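You operate a simulated robot arm through the tools that you are given. There is no shell and no other tool. Be economical: measure what you need, move in short steps, check, and stop when the job is done.

Carry out the task below with a simulated robot arm. There is one attempt and no reset: what you move stays moved.

TASK
Put the cream tray's grey ball through the ball cleaner and return it.
Fine: shut the lid, turn the knob to DONE, open the lid wide and leave it; same well of the cream tray; clean no other ball.

It is judged by the outcome, as a careful person would: the job done as asked, and still so three seconds after it is handed in. It fails if anything else is knocked over, pushed out of place, dropped, spilled or broken. Lids that push on must go on centred and level and be pressed home; caps that screw on are set level and turned clockwise until they are tight.

THE ROBOT
A 6-joint arm with a two-finger parallel gripper, fixed in place. Base frame: the origin is at the foot of the arm, x ahead of it, y to its left, z up. Lengths are in m, angles in degrees, forces in N, time in s.
With the tool pointing down near the work surface it reaches from about 0.14 to 0.58 m from the base axis. Its first joint turns from -66.0 to 66.0 degrees. Payload 2.1 kg.
The TCP is the grasp point between the finger pads, 0.03 m short of the fingertips. In the tool frame z runs along the fingers and y along their closing line. The gripper opens to 0.094 m. The fingers are 0.028 m wide and 0.01 m thick; the gripper's body (0.05 by 0.096 m) begins 0.055 m behind the TCP.
Orientation is that of the tool frame in the base frame, as a unit quaternion [w, x, y, z]. With the fingers straight down and closing along the base's y, the tool's x points along the base's -x, its y along +y and its z along -z.

THE INTERFACE
- The arm moves only by the tool apply_moves. Its argument "increments" is one flat list of numbers, 7 for each row, row after row: the opening, from 0 (shut) to 1 (fully open), then the shift along the tool's x, y, z in m, then the turn, a rotation vector about the tool's x, y, z in degrees. In form: [grip, dx, dy, dz, ax, ay, az, grip, dx, dy, dz, ax, ay, az, ...]. A call has 1 to 20 rows; each row is the pose to reach, as a shift and turn from the pose commanded when the call began, along the tool's axes at that moment. A row lasts 0.2 s, in which the tool goes at most 0.05 m and 8.6 degrees; a call with a longer step from one row to the next is refused whole, and so is a gripper value outside its range. Where a pose cannot be reached the arm comes as near as it can. A force on the tool above 70 N (or 10 N above the force at the start of the call, whichever is more), or a blocked arm, ends the call early, and 0.2 s more pass. Each finger travels about 0.072 m/s and halts on what it meets, pressing with about 30 N; the grip force reading is that of the motor and also rises with nothing between the fingers. The clock runs only during rows and for 0.2 s after the last one: add rows that repeat a pose to give the fingers time. It gives the time, the measured TCP pose, the force on the tool (base axes), the opening and the grip force at its end, in the units of the frame above (readings bear some noise).
- Cameras (640 x 400 px; columns grow to the right, rows downward): "scene" is fixed at [0.0533, -0.3652, 0.4916]; the picture's right is [0.81, -0.59, 0.00], its down [-0.29, -0.40, -0.87] and it looks along [0.51, 0.70, -0.50] (base axes); focal length 214 px, centre (320, 200). "wrist" rides on the gripper at [0.076, 0.014, -0.103] in the tool frame; the picture's right is [-0.18, 0.98, 0.00], its down [-0.75, -0.14, -0.64] and it looks along [-0.63, -0.12, 0.77] (tool axes); focal length 243 px, centre (320, 200). There is no depth. A picture from a camera that has moved, and an enlarged one, comes with that camera's place and axes in the base frame and with its lens.
- capture(camera): a new picture of that camera. No time passes.
- enlarge(camera, box): a new picture of the part [left, top, right, bottom] of that camera's present view, enlarged. No time passes.
- finish_job(): hands the job in; it is judged then, once.

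Go step by step. Nothing tells you positions but the pictures and the camera data: compare them with the known pose of the tool, close in by small moves and look again before you grip or let go. The budget is 120 turns and 84 pictures, counting those below and the enlarged ones. Unless the task says otherwise, let go and move clear before handing in, and close with one line.

The tools are called after "Emit:" as name(argument=value, ...) on one line, values as JSON. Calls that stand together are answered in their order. apply_moves: Moves the arm, as the interface text tells. Its arguments: {"type":"object","properties":{"increments":{"type":"array"}},"required":["increments"]} The other tools are called the same way: capture (camera) takes a picture; enlarge (camera, box) takes an enlarged picture of a part of a camera's view; finish_job () hands the job in.

At the start:

```text
time_s: 0.0
position: [0.264, -0.1012, 0.4345]
orientation: [0.002, 0.0, 1.0, 0.0]
contact_force: [-0.5, 0.1, 0.4]
grip_width: 0.0938
gripper_force: 0.1
```

scene: 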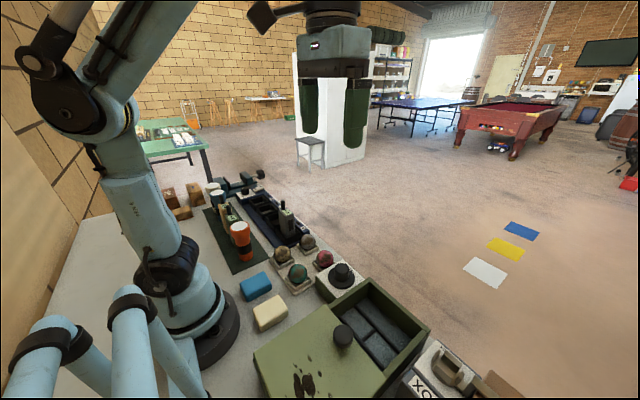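
wrist: 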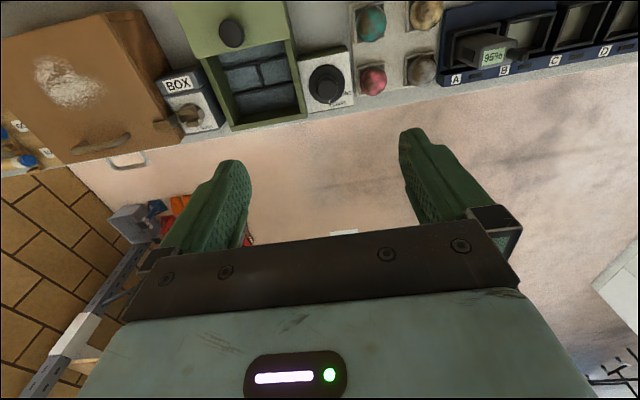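

I see a tray of balls, a green box with a sliding lid, a knob, and other items. I'll look closer before moving.

Emit:
enlarge(camera="scene", box=[240, 220, 480, 400])

Emit:
enlarge(camera="wrist", box=[160, 0, 460, 150])

Emit:
enlarge(camera="scene", box=[150, 160, 350, 300])

```text
2.22 times, centred on (360, 310) of scene
camera zoom: at [0.0533, -0.3652, 0.4916], right [0.81, -0.59, 0.0], down [-0.29, -0.4, -0.87], along [0.51, 0.7, -0.5], focal length 477 px, centre (231, -44)
```

zoom: 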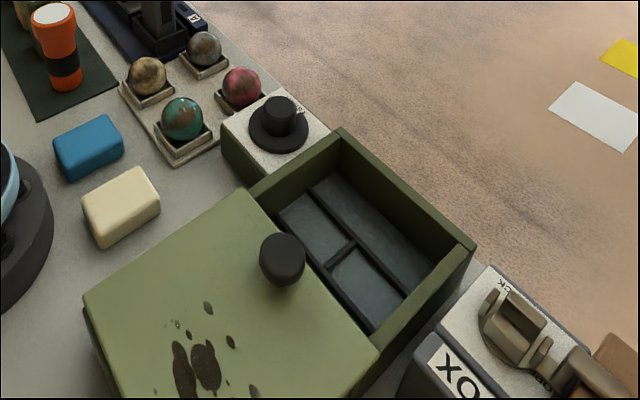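

```text
2.13 times, centred on (310, 75) of wrist
camera zoom: at [0.187, -0.0865, 0.5373], right [0.18, 0.98, 0.0], down [0.75, -0.14, 0.64], along [0.63, -0.12, -0.77], focal length 518 px, centre (341, 467)
```

zoom: 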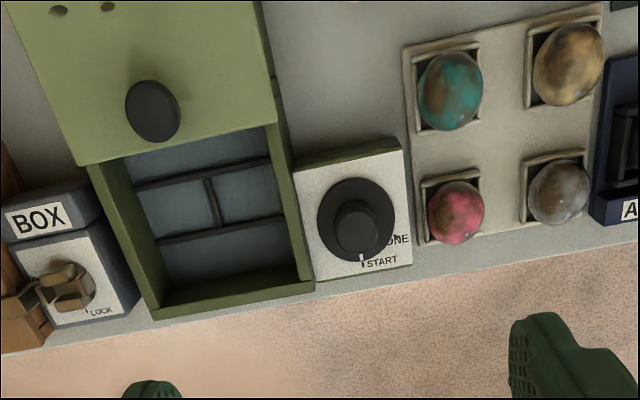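

```text
2.86 times, centred on (250, 230) of scene
camera zoom: at [0.0533, -0.3652, 0.4916], right [0.81, -0.59, 0.0], down [-0.29, -0.4, -0.87], along [0.51, 0.7, -0.5], focal length 613 px, centre (520, 114)
```

zoom: 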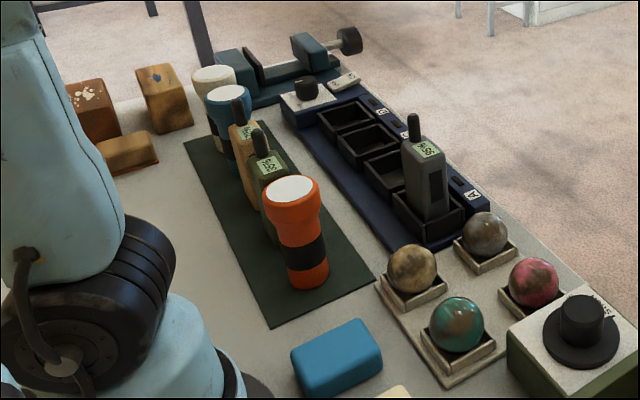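

The grey ball sits at about (0.324, 0.075) in the tray's far-left well. The cleaner has a sliding lid at x≈0.07–0.23 and an open bay in front of it. I'll move nearer for a better view of the cleaner.

Emit:
apply_moves(increments=[1, 0.02, -0.02, 0.025, 0, 0, 0, 1, 0.04, -0.04, 0.05, 0, 0, 0, 1, 0.06, -0.06, 0.075, 0, 0, 0, 1, 0.07, -0.08, 0.1, 0, 0, 0, 1, 0.07, -0.08, 0.1, 0, 0, 0])

Emit:
capture(camera="wrist")

Emit:
capture(camera="scene")

```text
time_s: 1.2
position: [0.1936, -0.1809, 0.3351]
orientation: [0.002, 0.0, 1.0, 0.001]
contact_force: [0.0, -1.0, -0.2]
grip_width: 0.0938
gripper_force: 0.1
```

```text
78 pictures are left
camera wrist: at [0.1173, -0.1651, 0.4376], right [0.18, 0.98, 0.0], down [0.75, -0.14, 0.64], along [0.63, -0.12, -0.77], focal length 243 px, centre (320, 200)
```

wrist: 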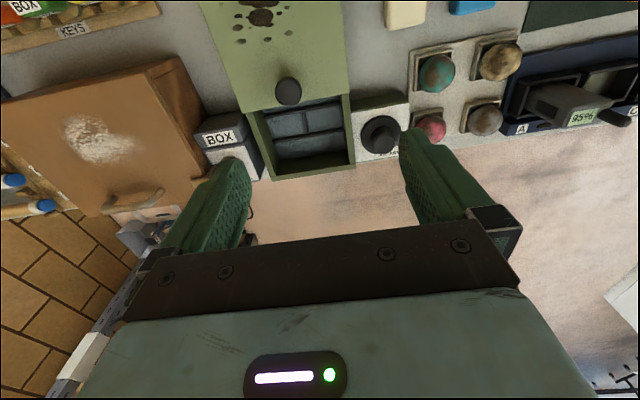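

```text
77 pictures are left
```

scene: 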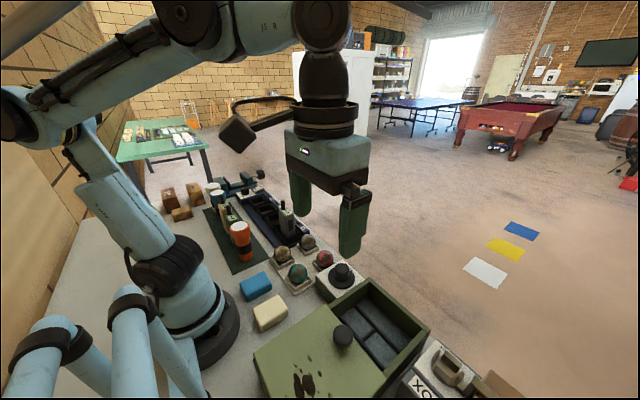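

Emit:
enlarge(camera="wrist", box=[190, 50, 430, 200])

Emit:
enlarge(camera="scene", box=[310, 250, 440, 380])

```text
2.67 times, centred on (310, 125) of wrist
camera zoom: at [0.1173, -0.1651, 0.4376], right [0.18, 0.98, 0.0], down [0.75, -0.14, 0.64], along [0.63, -0.12, -0.77], focal length 647 px, centre (347, 400)
```

zoom: 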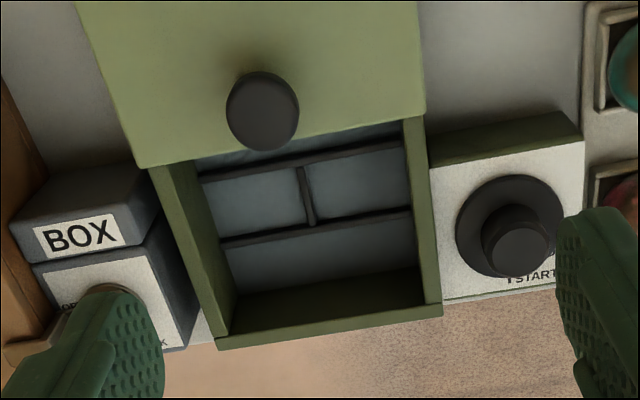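

```text
3.08 times, centred on (375, 315) of scene
camera zoom: at [0.0532, -0.3652, 0.4916], right [0.81, -0.59, 0.0], down [-0.29, -0.4, -0.87], along [0.51, 0.7, -0.5], focal length 660 px, centre (151, -154)
```

zoom: 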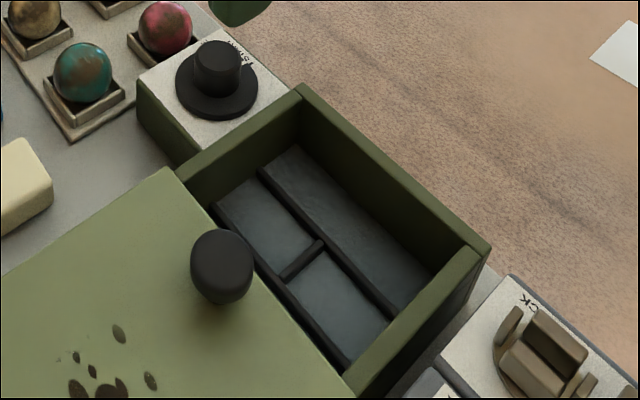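

The cleaner bay is x≈0.24–0.34, y≈-0.29 to -0.155, with low bars on its floor. I'll go above the grey ball, turning the tool 90° so the fingers close along x and stay clear of the phone charger.

Emit:
apply_moves(increments=[1, -0.0108, 0.0213, 0.0071, 0, 0, -7.5, 1, -0.0217, 0.0427, 0.0142, 0, 0, -15, 1, -0.0325, 0.064, 0.0213, 0, 0, -22.5, 1, -0.0433, 0.0853, 0.0283, 0, 0, -30, 1, -0.0542, 0.1067, 0.0354, 0, 0, -37.5, 1, -0.065, 0.128, 0.0425, 0, 0, -45, 1, -0.0758, 0.1493, 0.0496, 0, 0, -52.5, 1, -0.0867, 0.1707, 0.0567, 0, 0, -60, 1, -0.0975, 0.192, 0.0638, 0, 0, -67.5, 1, -0.1083, 0.2133, 0.0708, 0, 0, -75, 1, -0.1192, 0.2347, 0.0779, 0, 0, -82.5, 1, -0.13, 0.256, 0.085, 0, 0, -90, 1, -0.13, 0.256, 0.085, 0, 0, -90])

Emit:
capture(camera="wrist")

Emit:
capture(camera="scene")

```text
time_s: 4.0
position: [0.3245, 0.0766, 0.2515]
orientation: [-0.001, 0.707, -0.707, 0.002]
contact_force: [0.5, -0.5, 0.2]
grip_width: 0.0938
gripper_force: 0.0
```

```text
74 pictures are left
camera wrist: at [0.3093, 0.0014, 0.3537], right [-0.98, 0.18, 0.0], down [0.14, 0.75, 0.64], along [0.12, 0.63, -0.77], focal length 243 px, centre (320, 200)
```

wrist: 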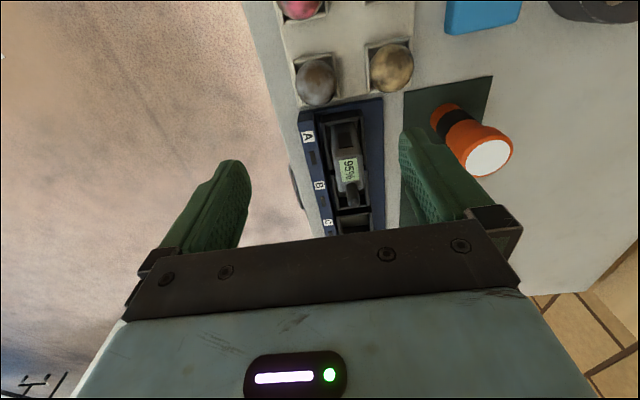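

```text
73 pictures are left
```

scene: 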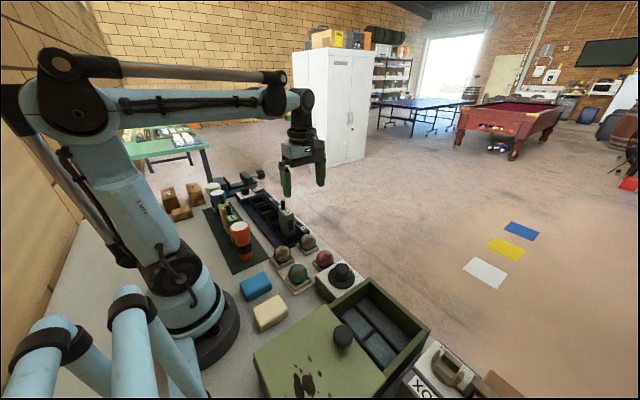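

The phone in the charger stands close behind the ball. I'll enlarge to refine the ball centre and the well rim.

Emit:
enlarge(camera="wrist", box=[260, 0, 440, 120])

Emit:
enlarge(camera="scene", box=[260, 190, 350, 290])

```text
3.33 times, centred on (350, 60) of wrist
camera zoom: at [0.3093, 0.0014, 0.3537], right [-0.98, 0.18, 0.0], down [0.14, 0.75, 0.64], along [0.12, 0.63, -0.77], focal length 809 px, centre (220, 667)
```

zoom: 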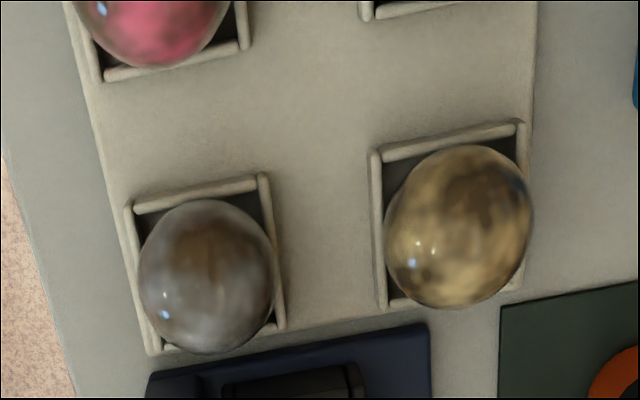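

```text
4.00 times, centred on (305, 240) of scene
camera zoom: at [0.0533, -0.3652, 0.4916], right [0.81, -0.59, 0.0], down [-0.29, -0.4, -0.87], along [0.51, 0.7, -0.5], focal length 858 px, centre (380, 40)
```

zoom: 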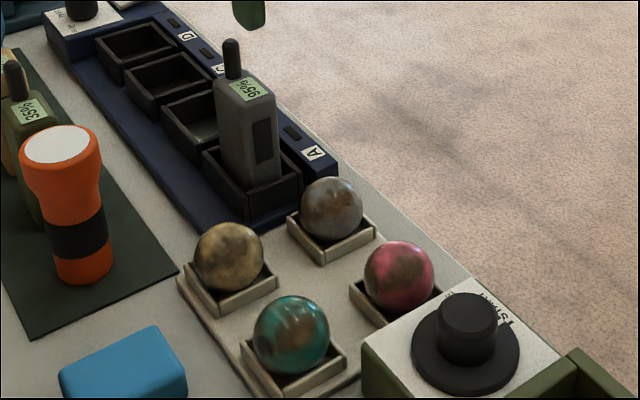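

The ball centre is at about (0.328, 0.079, 0.037), diameter about 0.047, in a low-rimmed well. I'll descend part of the way and check again.

Emit:
apply_moves(increments=[0.9, -0.002, -0.0035, 0.045, 0, 0, 0, 0.9, -0.002, -0.0035, 0.09, 0, 0, 0, 0.9, -0.002, -0.0035, 0.13, 0, 0, 0, 0.9, -0.002, -0.0035, 0.13, 0, 0, 0])

Emit:
capture(camera="wrist")

Emit:
enlarge(camera="scene", box=[260, 170, 380, 270])

```text
time_s: 5.0
position: [0.3262, 0.0773, 0.1212]
orientation: [-0.001, 0.707, -0.707, 0.001]
contact_force: [-0.1, -0.3, 0.6]
grip_width: 0.0843
gripper_force: 0.0
```

```text
70 pictures are left
camera wrist: at [0.3111, 0.0029, 0.2234], right [-0.98, 0.18, 0.0], down [0.14, 0.75, 0.64], along [0.12, 0.63, -0.77], focal length 243 px, centre (320, 200)
```

wrist: 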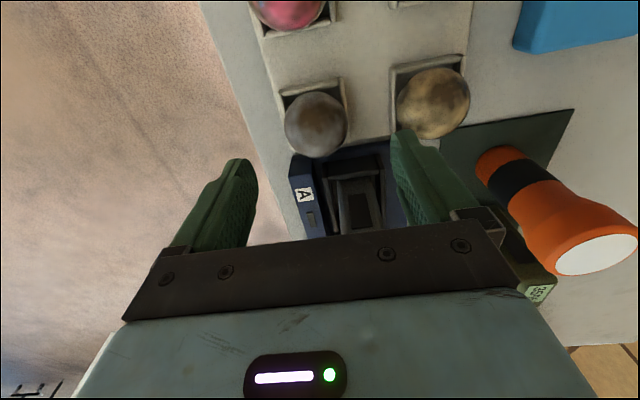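

```text
4.00 times, centred on (320, 220) of scene
camera zoom: at [0.0533, -0.3652, 0.4916], right [0.81, -0.59, 0.0], down [-0.29, -0.4, -0.87], along [0.51, 0.7, -0.5], focal length 858 px, centre (320, 120)
```

zoom: 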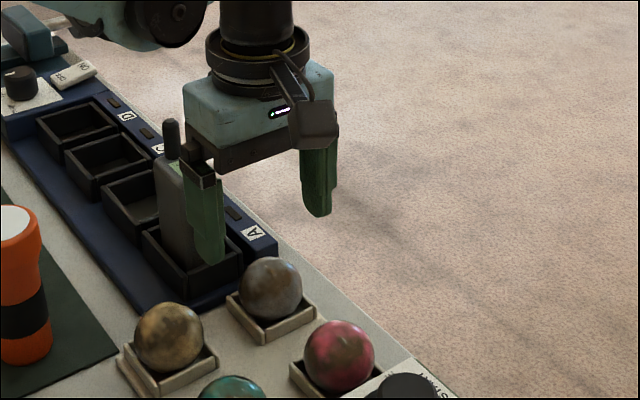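

The ball alignment is consistent. I need to check the phone's clearance to the gripper body before going lower.

Emit:
enlarge(camera="wrist", box=[260, 70, 460, 250])

```text
2.22 times, centred on (360, 160) of wrist
camera zoom: at [0.3111, 0.0029, 0.2234], right [-0.98, 0.18, 0.0], down [0.14, 0.75, 0.64], along [0.12, 0.63, -0.77], focal length 539 px, centre (231, 289)
```

zoom: 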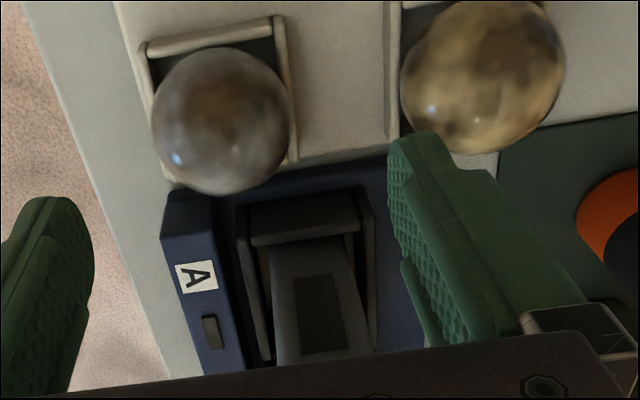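

The phone face is at y≈0.13 and the gripper body only reaches y≈0.103, so it is clear. I'll descend to z≈0.056 and close.

Emit:
apply_moves(increments=[0.9, 0, -0.0015, 0.03, 0, 0, 0, 0.9, 0, -0.0015, 0.055, 0, 0, 0, 0.9, 0, -0.0015, 0.067, 0, 0, 0, 0.9, 0, -0.0015, 0.067, 0, 0, 0])

Emit:
enlarge(camera="wrist", box=[200, 70, 460, 250])

Emit:
enlarge(camera="scene", box=[260, 190, 360, 270])

```text
time_s: 6.0
position: [0.329, 0.0765, 0.0524]
orientation: [0.001, -0.707, 0.707, -0.001]
contact_force: [-0.1, -0.8, 0.6]
grip_width: 0.0849
gripper_force: 0.1
```

```text
2.22 times, centred on (330, 160) of wrist
camera zoom: at [0.3141, 0.0021, 0.1556], right [-0.98, 0.18, 0.0], down [0.14, 0.75, 0.64], along [0.12, 0.63, -0.77], focal length 539 px, centre (298, 289)
```

zoom: 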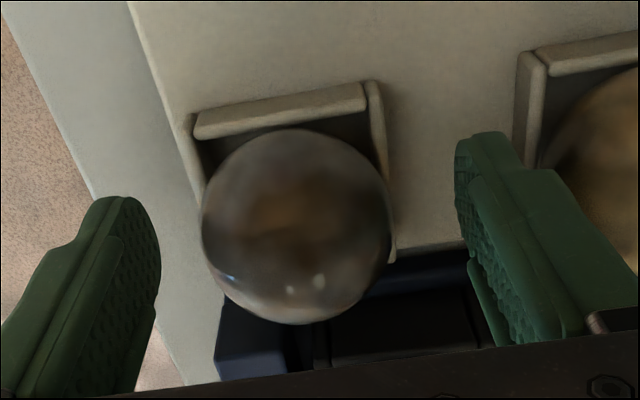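

```text
5.00 times, centred on (310, 230) of scene
camera zoom: at [0.0533, -0.3652, 0.4916], right [0.81, -0.59, 0.0], down [-0.29, -0.4, -0.87], along [0.51, 0.7, -0.5], focal length 1072 px, centre (370, 50)
```

zoom: 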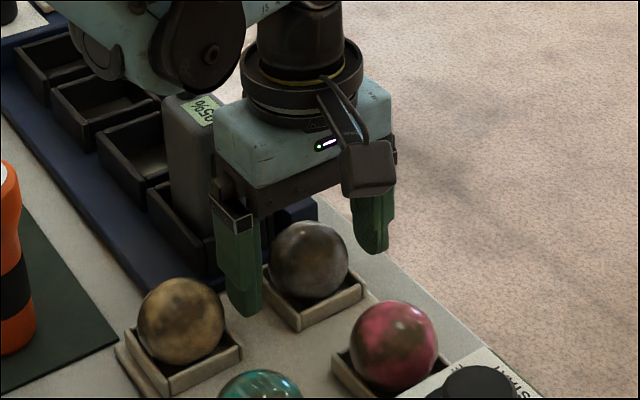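

The ball is centred between the fingers. I'll lift 3 mm so the fingertips clear the rim, then close.

Emit:
apply_moves(increments=[0.9, -0.0015, 0, -0.003, 0, 0, 0, 0.65, -0.0015, 0, -0.003, 0, 0, 0, 0.45, -0.0015, 0, -0.003, 0, 0, 0, 0.4, -0.0015, 0, -0.003, 0, 0, 0, 0.4, -0.0015, 0, -0.003, 0, 0, 0, 0.4, -0.0015, 0, -0.003, 0, 0, 0])

Emit:
enlarge(camera="wrist", box=[200, 70, 460, 250])

```text
time_s: 7.4
position: [0.3298, 0.0782, 0.0564]
orientation: [-0.002, 0.707, -0.707, 0.001]
contact_force: [9.4, 0.0, 5.5]
grip_width: 0.0507
gripper_force: 30.5
```

```text
2.22 times, centred on (330, 160) of wrist
camera zoom: at [0.3147, 0.0034, 0.1593], right [-0.98, 0.18, 0.0], down [0.14, 0.75, 0.64], along [0.12, 0.63, -0.77], focal length 539 px, centre (298, 289)
```

zoom: 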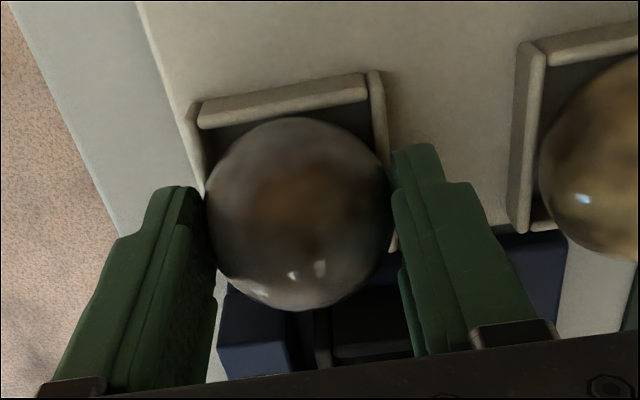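

The ball is held at 0.051 m width. I'll lift gently straight up and check the hold.

Emit:
apply_moves(increments=[0.4, 0, 0, -0.01, 0, 0, 0, 0.4, 0, 0, -0.03, 0, 0, 0, 0.4, 0, 0, -0.06, 0, 0, 0, 0.4, 0, 0, -0.1, 0, 0, 0, 0.4, 0, 0, -0.13, 0, 0, 0, 0.4, 0, 0, -0.13, 0, 0, 0])

Emit:
capture(camera="wrist")

Emit:
capture(camera="scene")

```text
time_s: 8.8
position: [0.3279, 0.0782, 0.1874]
orientation: [-0.002, 0.707, -0.707, 0.001]
contact_force: [-0.1, -1.6, -1.2]
grip_width: 0.0506
gripper_force: 30.5
```

```text
64 pictures are left
camera wrist: at [0.3133, 0.0029, 0.29], right [-0.98, 0.18, 0.0], down [0.14, 0.75, 0.64], along [0.12, 0.63, -0.77], focal length 243 px, centre (320, 200)
```

wrist: 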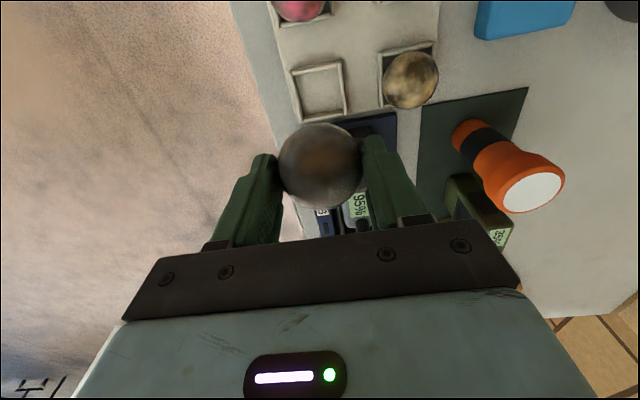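

```text
63 pictures are left
```

scene: 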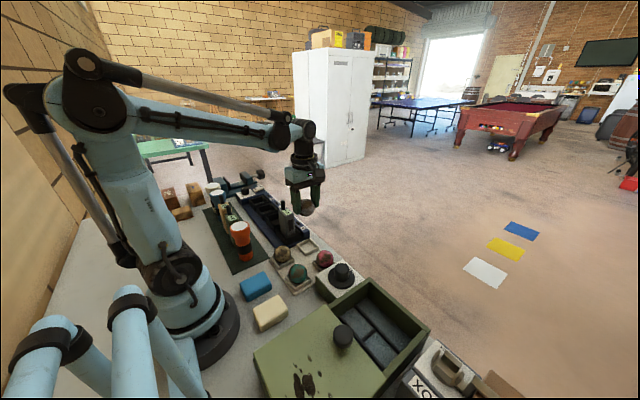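

The ball is held and the well is empty at (0.328, 0.079). Next I'll carry it over the cleaner's middle-left compartment at about (0.280, -0.189).

Emit:
apply_moves(increments=[0.4, 0.038, 0.007, 0, 0, 0, 0, 0.4, 0.076, 0.014, 0, 0, 0, 0, 0.4, 0.114, 0.021, 0, 0, 0, 0, 0.4, 0.152, 0.027, 0, 0, 0, 0, 0.4, 0.19, 0.034, 0, 0, 0, 0, 0.4, 0.228, 0.041, 0, 0, 0, 0, 0.4, 0.267, 0.048, 0, 0, 0, 0, 0.4, 0.267, 0.048, 0, 0, 0, 0])

Emit:
capture(camera="wrist")

Emit:
enlarge(camera="scene", box=[280, 200, 460, 380])

```text
time_s: 10.6
position: [0.2813, -0.1879, 0.1849]
orientation: [-0.001, 0.707, -0.707, 0.001]
contact_force: [-0.3, 0.1, -1.3]
grip_width: 0.0506
gripper_force: 29.7
```

```text
62 pictures are left
camera wrist: at [0.2668, -0.2632, 0.2884], right [-0.98, 0.18, 0.0], down [0.14, 0.75, 0.64], along [0.12, 0.63, -0.77], focal length 243 px, centre (320, 200)
```

wrist: 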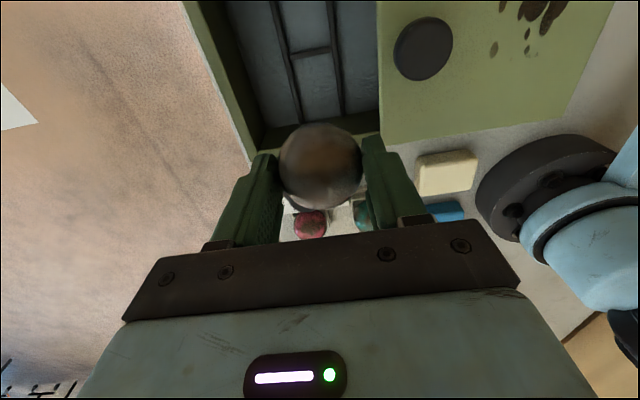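

```text
2.22 times, centred on (370, 290) of scene
camera zoom: at [0.0533, -0.3652, 0.4916], right [0.81, -0.59, 0.0], down [-0.29, -0.4, -0.87], along [0.51, 0.7, -0.5], focal length 477 px, centre (209, 0)
```

zoom: 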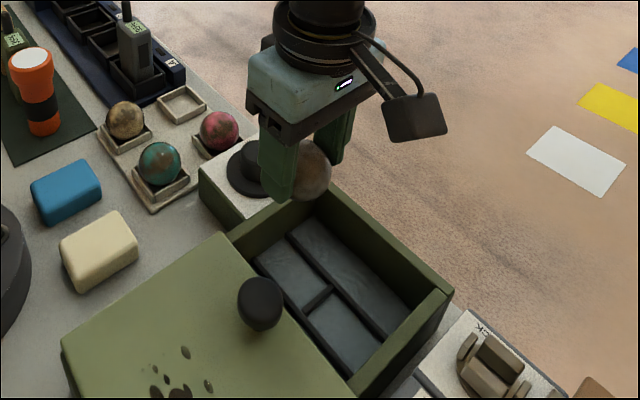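

I'll enlarge to check the left wall's clearance before lowering.

Emit:
enlarge(camera="wrist", box=[210, 0, 450, 180])

```text
2.22 times, centred on (330, 90) of wrist
camera zoom: at [0.2668, -0.2632, 0.2884], right [-0.98, 0.18, 0.0], down [0.14, 0.75, 0.64], along [0.12, 0.63, -0.77], focal length 539 px, centre (298, 444)
```

zoom: 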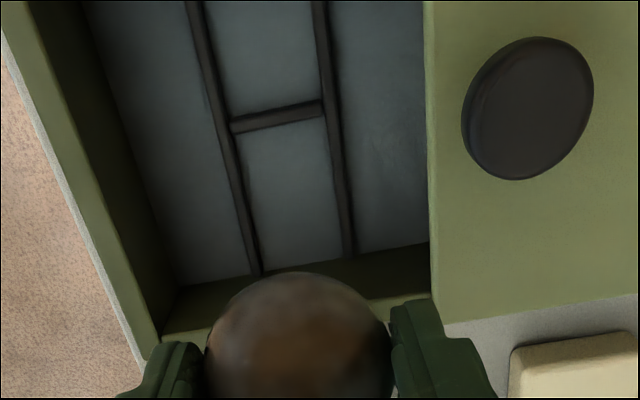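

The compartment spans x 0.261–0.307 and y -0.222 to -0.158, so I'll aim for (0.283, -0.192). I'm lowering to just above the floor.

Emit:
apply_moves(increments=[0.4, 0.004, -0.002, 0.03, 0, 0, 0, 0.4, 0.004, -0.002, 0.06, 0, 0, 0, 0.4, 0.004, -0.002, 0.09, 0, 0, 0, 0.4, 0.004, -0.002, 0.11, 0, 0, 0, 0.4, 0.004, -0.002, 0.11, 0, 0, 0])

Emit:
capture(camera="wrist")

Emit:
enlarge(camera="scene", box=[300, 230, 440, 370])

```text
time_s: 11.8
position: [0.2845, -0.1922, 0.0757]
orientation: [-0.001, 0.707, -0.707, 0.001]
contact_force: [0.1, 0.8, -1.8]
grip_width: 0.0509
gripper_force: 29.8
```

```text
59 pictures are left
camera wrist: at [0.2689, -0.2666, 0.178], right [-0.98, 0.18, 0.0], down [0.14, 0.75, 0.64], along [0.12, 0.63, -0.77], focal length 243 px, centre (320, 200)
```

wrist: 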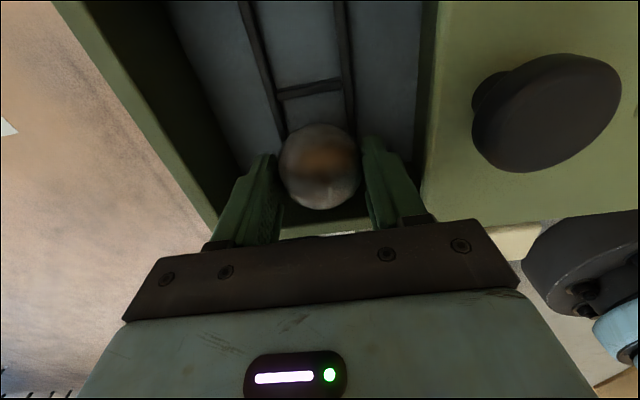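

```text
2.86 times, centred on (370, 300) of scene
camera zoom: at [0.0533, -0.3652, 0.4916], right [0.81, -0.59, 0.0], down [-0.29, -0.4, -0.87], along [0.51, 0.7, -0.5], focal length 613 px, centre (177, -86)
```

zoom: 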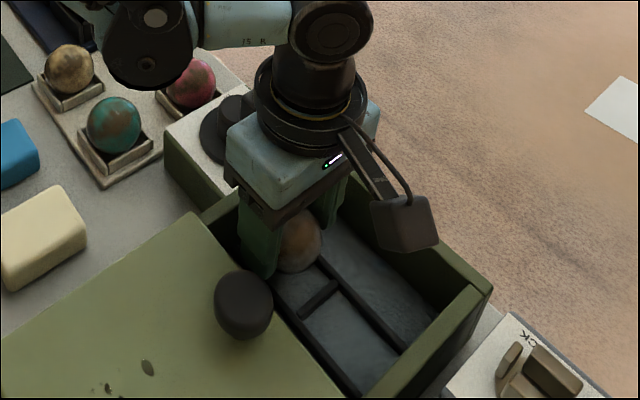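

It's well placed inside the bay. I'll lower the last centimetre slowly.

Emit:
apply_moves(increments=[0.4, 0, 0, 0.004, 0, 0, 0, 0.4, 0, 0, 0.008, 0, 0, 0, 0.4, 0, 0, 0.011, 0, 0, 0, 0.4, 0, 0, 0.011, 0, 0, 0])

Emit:
enlarge(camera="scene", box=[340, 270, 420, 350])

```text
time_s: 12.8
position: [0.2834, -0.1951, 0.0647]
orientation: [0.0, -0.707, 0.707, 0.0]
contact_force: [-0.7, -0.2, -2.0]
grip_width: 0.0507
gripper_force: 30.0
```

```text
5.00 times, centred on (380, 310) of scene
camera zoom: at [0.0533, -0.3652, 0.4916], right [0.81, -0.59, 0.0], down [-0.29, -0.4, -0.87], along [0.51, 0.7, -0.5], focal length 1072 px, centre (20, -350)
```

zoom: 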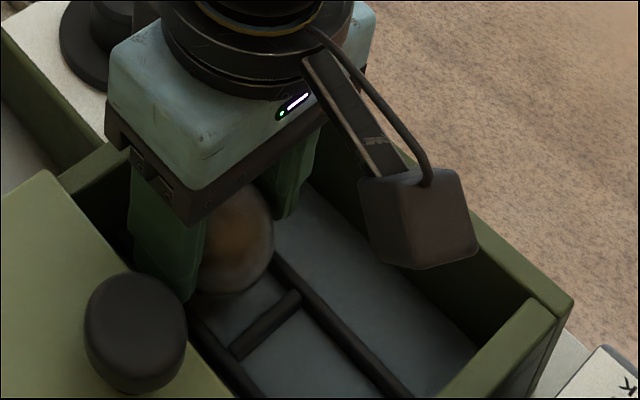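

Still no contact, so I'm lowering in 2 mm steps.

Emit:
apply_moves(increments=[0.4, 0, 0, 0.002, 0, 0, 0, 0.4, 0, 0, 0.004, 0, 0, 0, 0.4, 0, 0, 0.004, 0, 0, 0])

```text
time_s: 13.6
position: [0.2836, -0.1937, 0.0615]
orientation: [0.0, -0.707, 0.707, 0.0]
contact_force: [0.0, -0.1, -1.5]
grip_width: 0.0507
gripper_force: 30.1
```

Emit:
apply_moves(increments=[0.4, 0, 0, 0.002, 0, 0, 0, 0.4, 0, 0, 0.004, 0, 0, 0, 0.4, 0, 0, 0.004, 0, 0, 0])

Emit:
enlarge(camera="wrist", box=[210, 0, 450, 240])

```text
time_s: 14.4
position: [0.2843, -0.1939, 0.0567]
orientation: [-0.001, 0.707, -0.707, 0.001]
contact_force: [-0.9, 0.1, 28.5]
grip_width: 0.0505
gripper_force: 30.0
```

```text
1.67 times, centred on (330, 120) of wrist
camera zoom: at [0.2687, -0.2689, 0.16], right [-0.98, 0.18, 0.0], down [0.14, 0.75, 0.64], along [0.12, 0.63, -0.77], focal length 404 px, centre (303, 333)
```

zoom: 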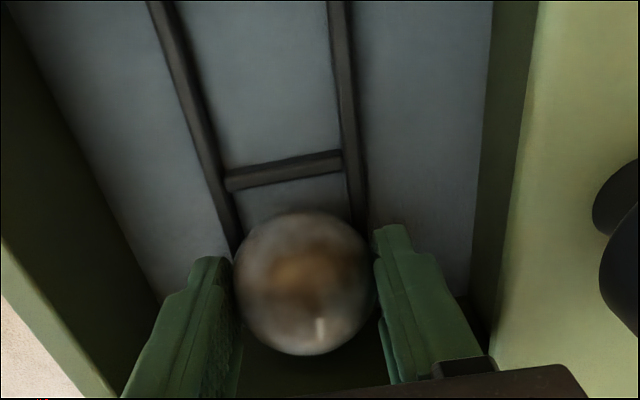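

The ball has touched down. I'll back off 1 mm, open gently and rise.

Emit:
apply_moves(increments=[0.4, 0, 0, -0.0015, 0, 0, 0, 0.56, 0, 0, -0.0015, 0, 0, 0, 0.6, 0, 0, -0.0015, 0, 0, 0, 0.65, 0, 0, -0.0015, 0, 0, 0, 0.65, 0, 0, -0.01, 0, 0, 0, 0.65, 0, 0, -0.03, 0, 0, 0, 0.65, 0, 0, -0.06, 0, 0, 0, 0.65, 0, 0, -0.1, 0, 0, 0, 0.65, 0, 0, -0.13, 0, 0, 0, 0.65, 0, 0, -0.13, 0, 0, 0])

Emit:
capture(camera="wrist")

Emit:
enlarge(camera="scene", box=[300, 230, 440, 370])

```text
time_s: 16.6
position: [0.283, -0.1924, 0.1892]
orientation: [0.001, -0.707, 0.708, -0.001]
contact_force: [-0.6, 0.3, 0.2]
grip_width: 0.0613
gripper_force: 0.1
```

```text
55 pictures are left
camera wrist: at [0.2686, -0.2689, 0.2911], right [-0.98, 0.18, 0.0], down [0.14, 0.75, 0.64], along [0.12, 0.63, -0.77], focal length 243 px, centre (320, 200)
```

wrist: 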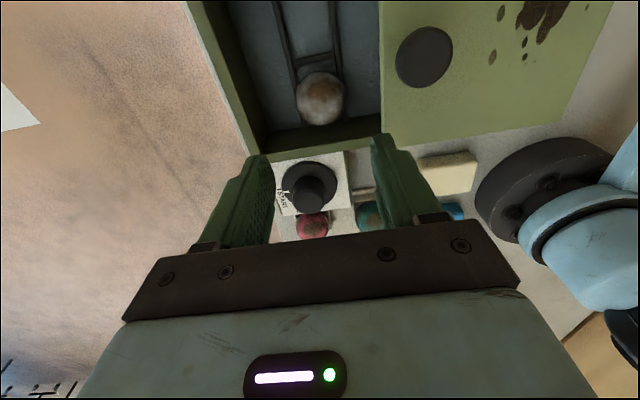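

```text
2.86 times, centred on (370, 300) of scene
camera zoom: at [0.0533, -0.3652, 0.4916], right [0.81, -0.59, 0.0], down [-0.29, -0.4, -0.87], along [0.51, 0.7, -0.5], focal length 613 px, centre (177, -86)
```

zoom: 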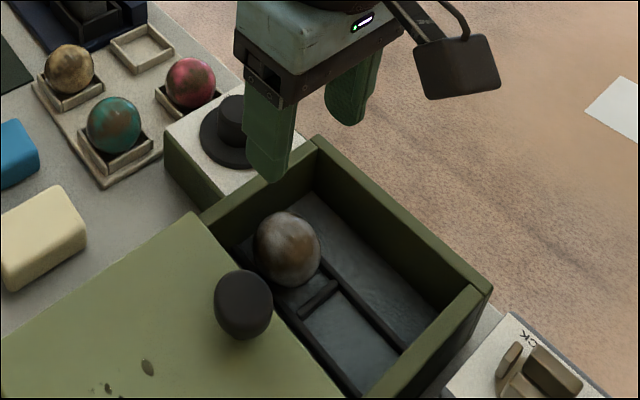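

The grey ball lies in the cleaner. Next is the lid knob at about (0.206, -0.224), so I'll move above it with open fingers.

Emit:
apply_moves(increments=[0.8, 0.016, 0.038, 0, 0, 0, 0, 0.8, 0.0316, 0.077, 0, 0, 0, 0, 0.8, 0.0316, 0.077, 0.02, 0, 0, 0, 0.8, 0.0316, 0.077, 0.02, 0, 0, 0])

Emit:
capture(camera="wrist")

Emit:
enlarge(camera="scene", box=[270, 200, 430, 380])

```text
time_s: 17.6
position: [0.207, -0.2279, 0.1676]
orientation: [0.001, -0.707, 0.707, -0.001]
contact_force: [0.4, 0.0, 0.3]
grip_width: 0.0753
gripper_force: 0.1
```

```text
53 pictures are left
camera wrist: at [0.1914, -0.3018, 0.2694], right [-0.98, 0.18, 0.0], down [0.14, 0.75, 0.64], along [0.12, 0.63, -0.77], focal length 243 px, centre (320, 200)
```

wrist: 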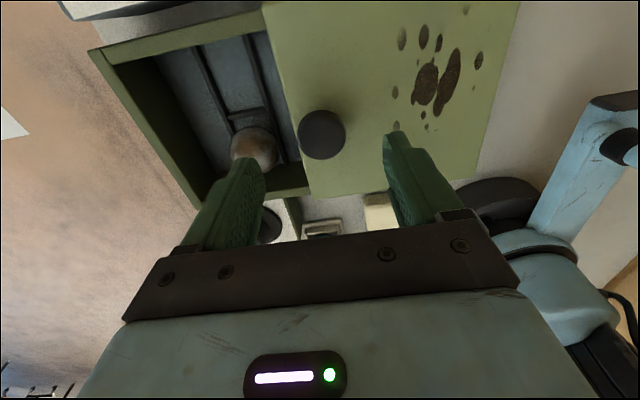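

```text
2.22 times, centred on (350, 290) of scene
camera zoom: at [0.0533, -0.3652, 0.4916], right [0.81, -0.59, 0.0], down [-0.29, -0.4, -0.87], along [0.51, 0.7, -0.5], focal length 477 px, centre (253, 0)
```

zoom: 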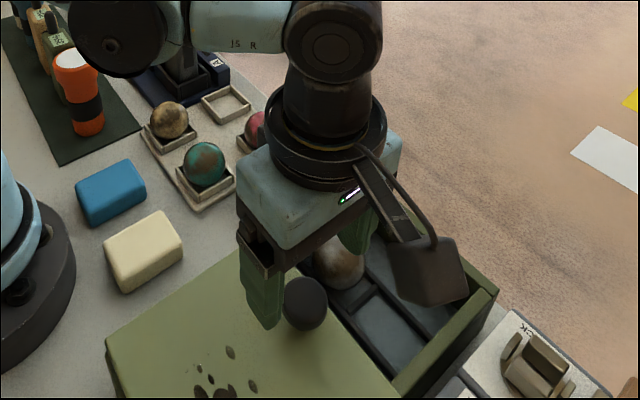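

The knob is directly below the tool. I'll lower around it and look.

Emit:
apply_moves(increments=[0.8, 0, 0.002, 0.02, 0, 0, 0, 0.8, 0, 0.002, 0.04, 0, 0, 0, 0.8, 0, 0.002, 0.04, 0, 0, 0])

Emit:
enlarge(camera="wrist", box=[190, 60, 450, 250])

Emit:
enlarge(camera="scene", box=[300, 270, 420, 380])

```text
time_s: 18.4
position: [0.2043, -0.2261, 0.1265]
orientation: [0.001, -0.707, 0.707, -0.001]
contact_force: [-0.1, 0.6, 0.6]
grip_width: 0.0751
gripper_force: 0.0
```

```text
2.11 times, centred on (320, 155) of wrist
camera zoom: at [0.1901, -0.3009, 0.2281], right [-0.98, 0.18, 0.0], down [0.14, 0.75, 0.64], along [0.12, 0.63, -0.77], focal length 511 px, centre (320, 295)
```

zoom: 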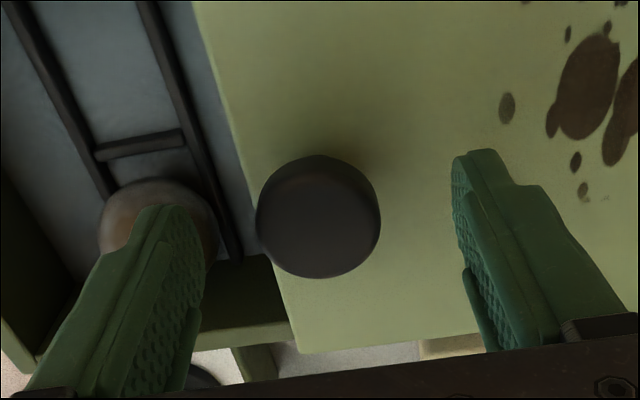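

```text
3.64 times, centred on (360, 325) of scene
camera zoom: at [0.0533, -0.3652, 0.4916], right [0.81, -0.59, 0.0], down [-0.29, -0.4, -0.87], along [0.51, 0.7, -0.5], focal length 780 px, centre (174, -254)
```

zoom: 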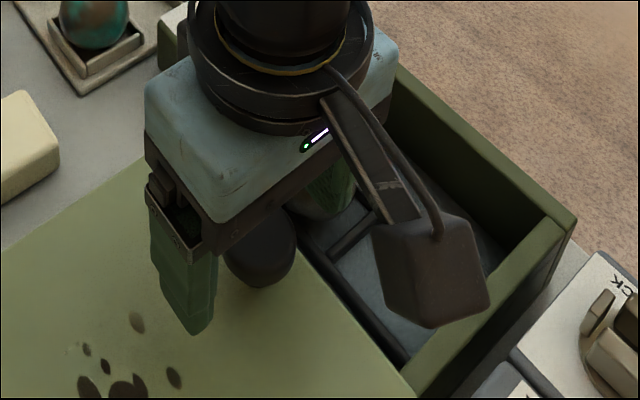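

The knob is centred between the fingers. I'll shift 3 mm to the right, lower 3 mm, and close on it.

Emit:
apply_moves(increments=[0.8, 0.003, 0, 0.003, 0, 0, 0, 0.6, 0.003, 0, 0.003, 0, 0, 0, 0.4, 0.003, 0, 0.003, 0, 0, 0, 0.25, 0.003, 0, 0.003, 0, 0, 0, 0.25, 0.003, 0, 0.003, 0, 0, 0, 0.25, 0.003, 0, 0.003, 0, 0, 0])

Emit:
enlarge(camera="wrist", box=[190, 60, 450, 250])

```text
time_s: 19.8
position: [0.2041, -0.2287, 0.1232]
orientation: [0.002, -0.707, 0.707, 0.0]
contact_force: [0.3, -0.7, -1.0]
grip_width: 0.035
gripper_force: 44.3
```

```text
2.11 times, centred on (320, 155) of wrist
camera zoom: at [0.1903, -0.3037, 0.2255], right [-0.98, 0.18, 0.0], down [0.14, 0.75, 0.64], along [0.12, 0.63, -0.77], focal length 511 px, centre (320, 295)
```

zoom: 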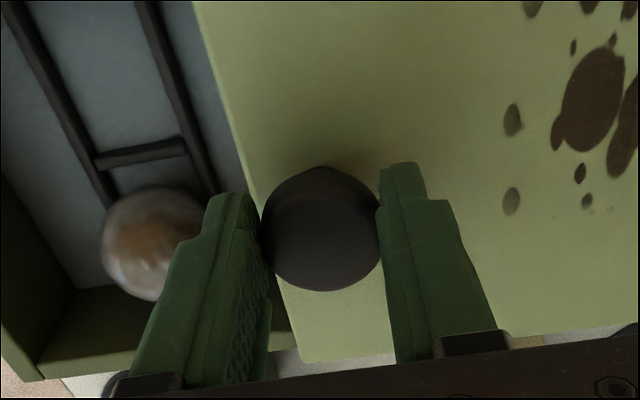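

I have the knob gripped. I'll slide the lid forward slowly.

Emit:
apply_moves(increments=[0.25, 0, -0.008, 0, 0, 0, 0, 0.25, 0, -0.016, 0, 0, 0, 0, 0.25, 0, -0.024, 0, 0, 0, 0, 0.25, 0, -0.032, 0, 0, 0, 0, 0.25, 0, -0.04, 0, 0, 0, 0, 0.25, 0, -0.04, 0, 0, 0, 0])

Emit:
capture(camera="scene")

```text
time_s: 21.2
position: [0.2443, -0.2291, 0.1234]
orientation: [0.001, -0.707, 0.707, 0.0]
contact_force: [-0.1, -5.2, -24.8]
grip_width: 0.0351
gripper_force: 45.7
```

```text
48 pictures are left
```

scene: 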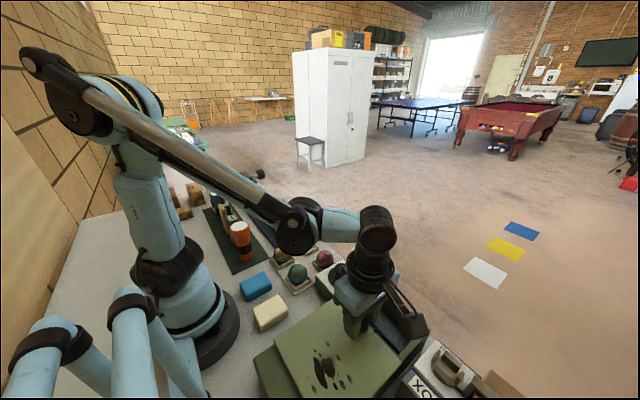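

The tool now shows about 25 N of downward pull, so the lid may not be a plain slider. I'll look closely.

Emit:
enlarge(camera="scene", box=[240, 230, 460, 400])

Emit:
capture(camera="wrist")

```text
2.35 times, centred on (350, 315) of scene
camera zoom: at [0.0533, -0.3652, 0.4915], right [0.81, -0.59, 0.0], down [-0.29, -0.4, -0.87], along [0.51, 0.7, -0.5], focal length 505 px, centre (249, -71)
```

zoom: 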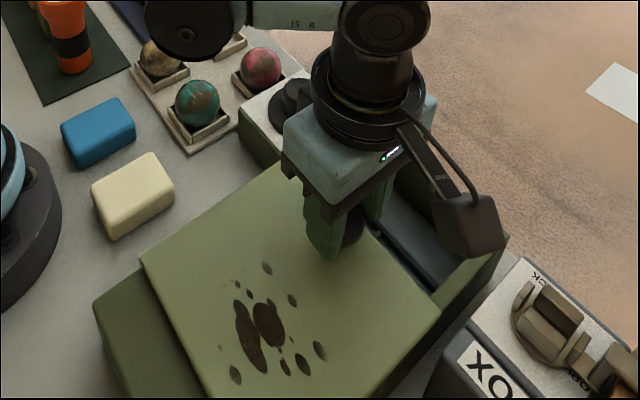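

```text
46 pictures are left
camera wrist: at [0.2295, -0.3038, 0.2259], right [-0.98, 0.18, 0.0], down [0.14, 0.75, 0.64], along [0.12, 0.63, -0.77], focal length 243 px, centre (320, 200)
```

wrist: 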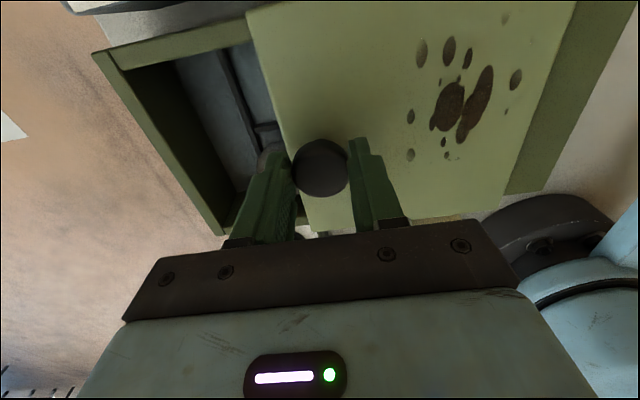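

It is a sliding lid and it moved 4 cm; the pull came from a slight height mismatch. I'll lower about 1 mm and continue the slide.

Emit:
apply_moves(increments=[0.25, 0, -0.006, 0.001, 0, 0, 0, 0.25, 0, -0.014, 0.001, 0, 0, 0, 0.25, 0, -0.022, 0.001, 0, 0, 0, 0.25, 0, -0.03, 0.001, 0, 0, 0, 0.25, 0, -0.038, 0.001, 0, 0, 0, 0.25, 0, -0.046, 0.001, 0, 0, 0, 0.25, 0, -0.054, 0.001, 0, 0, 0, 0.25, 0, -0.054, 0.001, 0, 0, 0])

Emit:
enlarge(camera="scene", box=[240, 230, 460, 400])

```text
time_s: 23.0
position: [0.299, -0.2285, 0.1234]
orientation: [0.0, -0.707, 0.708, -0.002]
contact_force: [-0.3, -22.6, 17.0]
grip_width: 0.0352
gripper_force: 44.9
```

```text
2.35 times, centred on (350, 315) of scene
camera zoom: at [0.0532, -0.3652, 0.4916], right [0.81, -0.59, 0.0], down [-0.29, -0.4, -0.87], along [0.51, 0.7, -0.5], focal length 505 px, centre (249, -71)
```

zoom: 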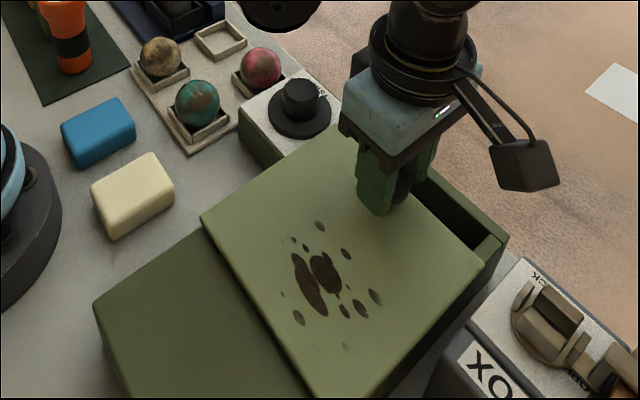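

The lid is about 25 mm from closed. I'll ease the sideways force by 1 mm and go on until it meets the end.

Emit:
apply_moves(increments=[0.25, 0.001, -0.004, -0.0004, 0, 0, 0, 0.25, 0.0012, -0.01, -0.0004, 0, 0, 0, 0.25, 0.0014, -0.016, -0.0004, 0, 0, 0, 0.25, 0.0015, -0.02, -0.0004, 0, 0, 0, 0.25, 0.0015, -0.02, -0.0004, 0, 0, 0])

Emit:
enlarge(camera="scene", box=[240, 230, 460, 400])

```text
time_s: 24.2
position: [0.319, -0.2292, 0.1223]
orientation: [-0.003, 0.708, -0.706, -0.001]
contact_force: [-0.9, 9.3, 0.2]
grip_width: 0.0352
gripper_force: 44.7
```

```text
2.35 times, centred on (350, 315) of scene
camera zoom: at [0.0533, -0.3652, 0.4916], right [0.81, -0.59, 0.0], down [-0.29, -0.4, -0.87], along [0.51, 0.7, -0.5], focal length 505 px, centre (249, -71)
```

zoom: 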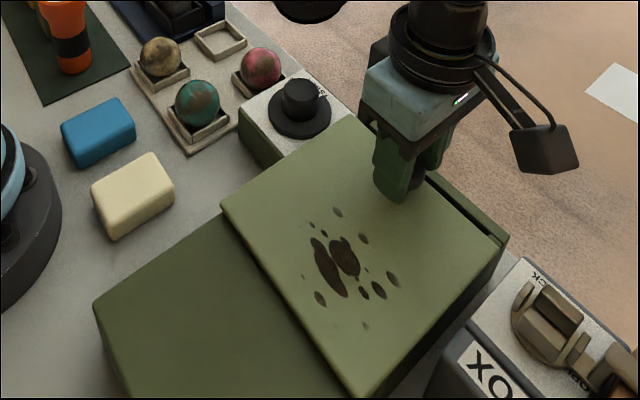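

Emit:
apply_moves(increments=[0.25, -0.0003, -0.002, 0, 0, 0, 0, 0.25, -0.0003, -0.004, 0, 0, 0, 0, 0.25, -0.0003, -0.006, 0, 0, 0, 0, 0.25, -0.0003, -0.008, 0, 0, 0, 0, 0.25, -0.0003, -0.01, 0, 0, 0, 0, 0.25, -0.0003, -0.012, 0, 0, 0, 0, 0.25, -0.0003, -0.014, 0, 0, 0, 0])

Emit:
enlarge(camera="scene", box=[320, 260, 420, 360])

```text
time_s: 25.8
position: [0.3328, -0.2284, 0.1234]
orientation: [-0.003, 0.708, -0.706, 0.0]
contact_force: [0.5, 22.5, -25.0]
grip_width: 0.0351
gripper_force: 45.0
```

```text
4.00 times, centred on (370, 310) of scene
camera zoom: at [0.0534, -0.3652, 0.4915], right [0.81, -0.59, 0.0], down [-0.29, -0.4, -0.87], along [0.51, 0.7, -0.5], focal length 858 px, centre (120, -240)
```

zoom: 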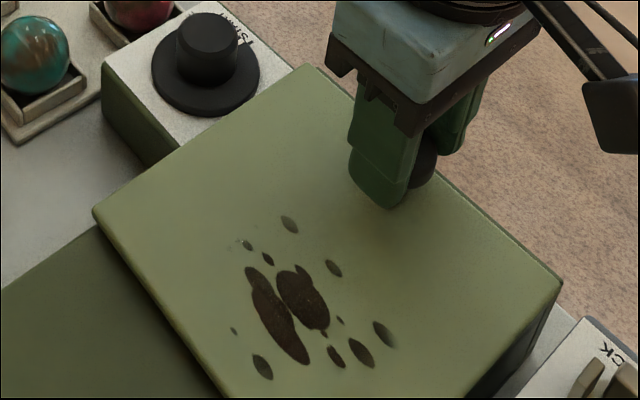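

The lid now looks flush with the end. I'll ease the side forces and push gently to find the stop.

Emit:
apply_moves(increments=[0.25, -0.001, -0.001, 0.0008, 0, 0, 0, 0.25, -0.001, -0.003, 0.0008, 0, 0, 0, 0.25, -0.001, -0.005, 0.0008, 0, 0, 0, 0.25, -0.001, -0.007, 0.0008, 0, 0, 0])

Emit:
enlarge(camera="scene", box=[320, 260, 420, 360])

```text
time_s: 26.8
position: [0.3379, -0.2287, 0.1243]
orientation: [0.0, -0.707, 0.707, -0.001]
contact_force: [1.9, 7.3, 15.8]
grip_width: 0.0349
gripper_force: 45.3
```

```text
4.00 times, centred on (370, 310) of scene
camera zoom: at [0.0532, -0.3652, 0.4916], right [0.81, -0.59, 0.0], down [-0.29, -0.4, -0.87], along [0.51, 0.7, -0.5], focal length 858 px, centre (120, -240)
```

zoom: 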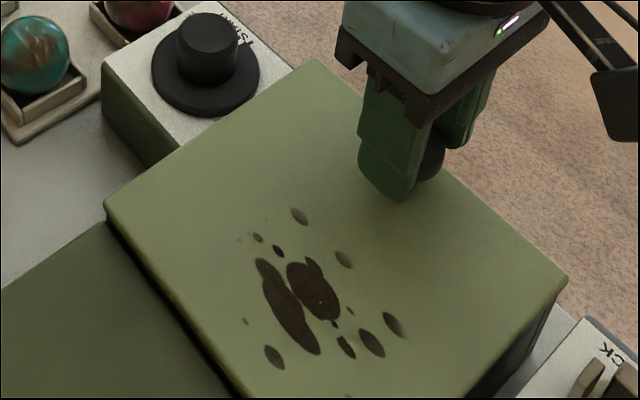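

Emit:
capture(camera="wrist")

Emit:
enlarge(camera="scene", box=[360, 290, 440, 360])

```text
41 pictures are left
camera wrist: at [0.3241, -0.3036, 0.2258], right [-0.98, 0.19, 0.0], down [0.14, 0.75, 0.64], along [0.12, 0.63, -0.77], focal length 243 px, centre (320, 200)
```

wrist: 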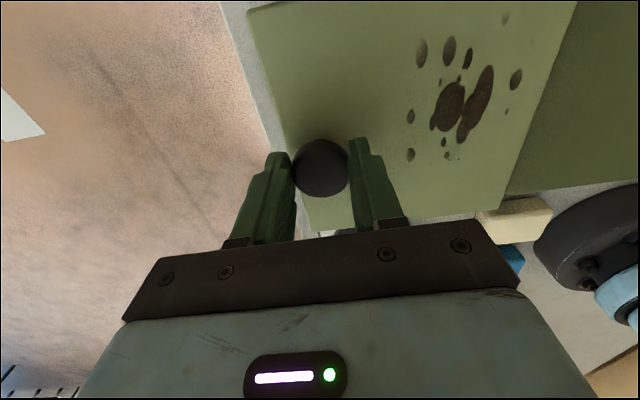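

```text
5.71 times, centred on (400, 325) of scene
camera zoom: at [0.0532, -0.3652, 0.4916], right [0.81, -0.59, 0.0], down [-0.29, -0.4, -0.87], along [0.51, 0.7, -0.5], focal length 1226 px, centre (-137, -514)
```

zoom: 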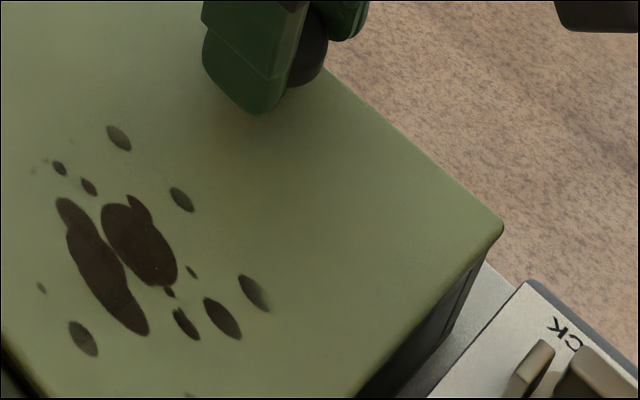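

The lid edge is flush with the box front, but I've felt no clear stop. I'll try a few more millimetres.

Emit:
apply_moves(increments=[0.25, -0.0002, -0.001, -0.0004, 0, 0, 0, 0.25, -0.0002, -0.002, -0.0004, 0, 0, 0, 0.25, -0.0002, -0.003, -0.0004, 0, 0, 0, 0.25, -0.0002, -0.003, -0.0004, 0, 0, 0])

Emit:
enlarge(camera="scene", box=[320, 260, 440, 380])

```text
time_s: 27.8
position: [0.3409, -0.2283, 0.1236]
orientation: [0.001, 0.707, -0.707, 0.0]
contact_force: [-17.7, 5.0, 32.6]
grip_width: 0.035
gripper_force: 45.0
```

```text
3.33 times, centred on (380, 320) of scene
camera zoom: at [0.0531, -0.3651, 0.4917], right [0.81, -0.59, 0.0], down [-0.29, -0.4, -0.87], along [0.51, 0.7, -0.5], focal length 715 px, centre (120, -200)
```

zoom: 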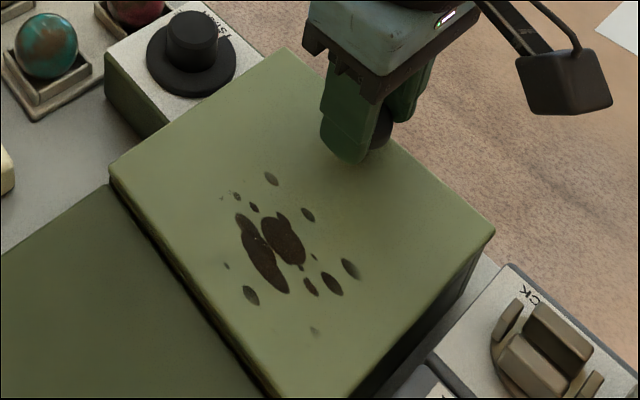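

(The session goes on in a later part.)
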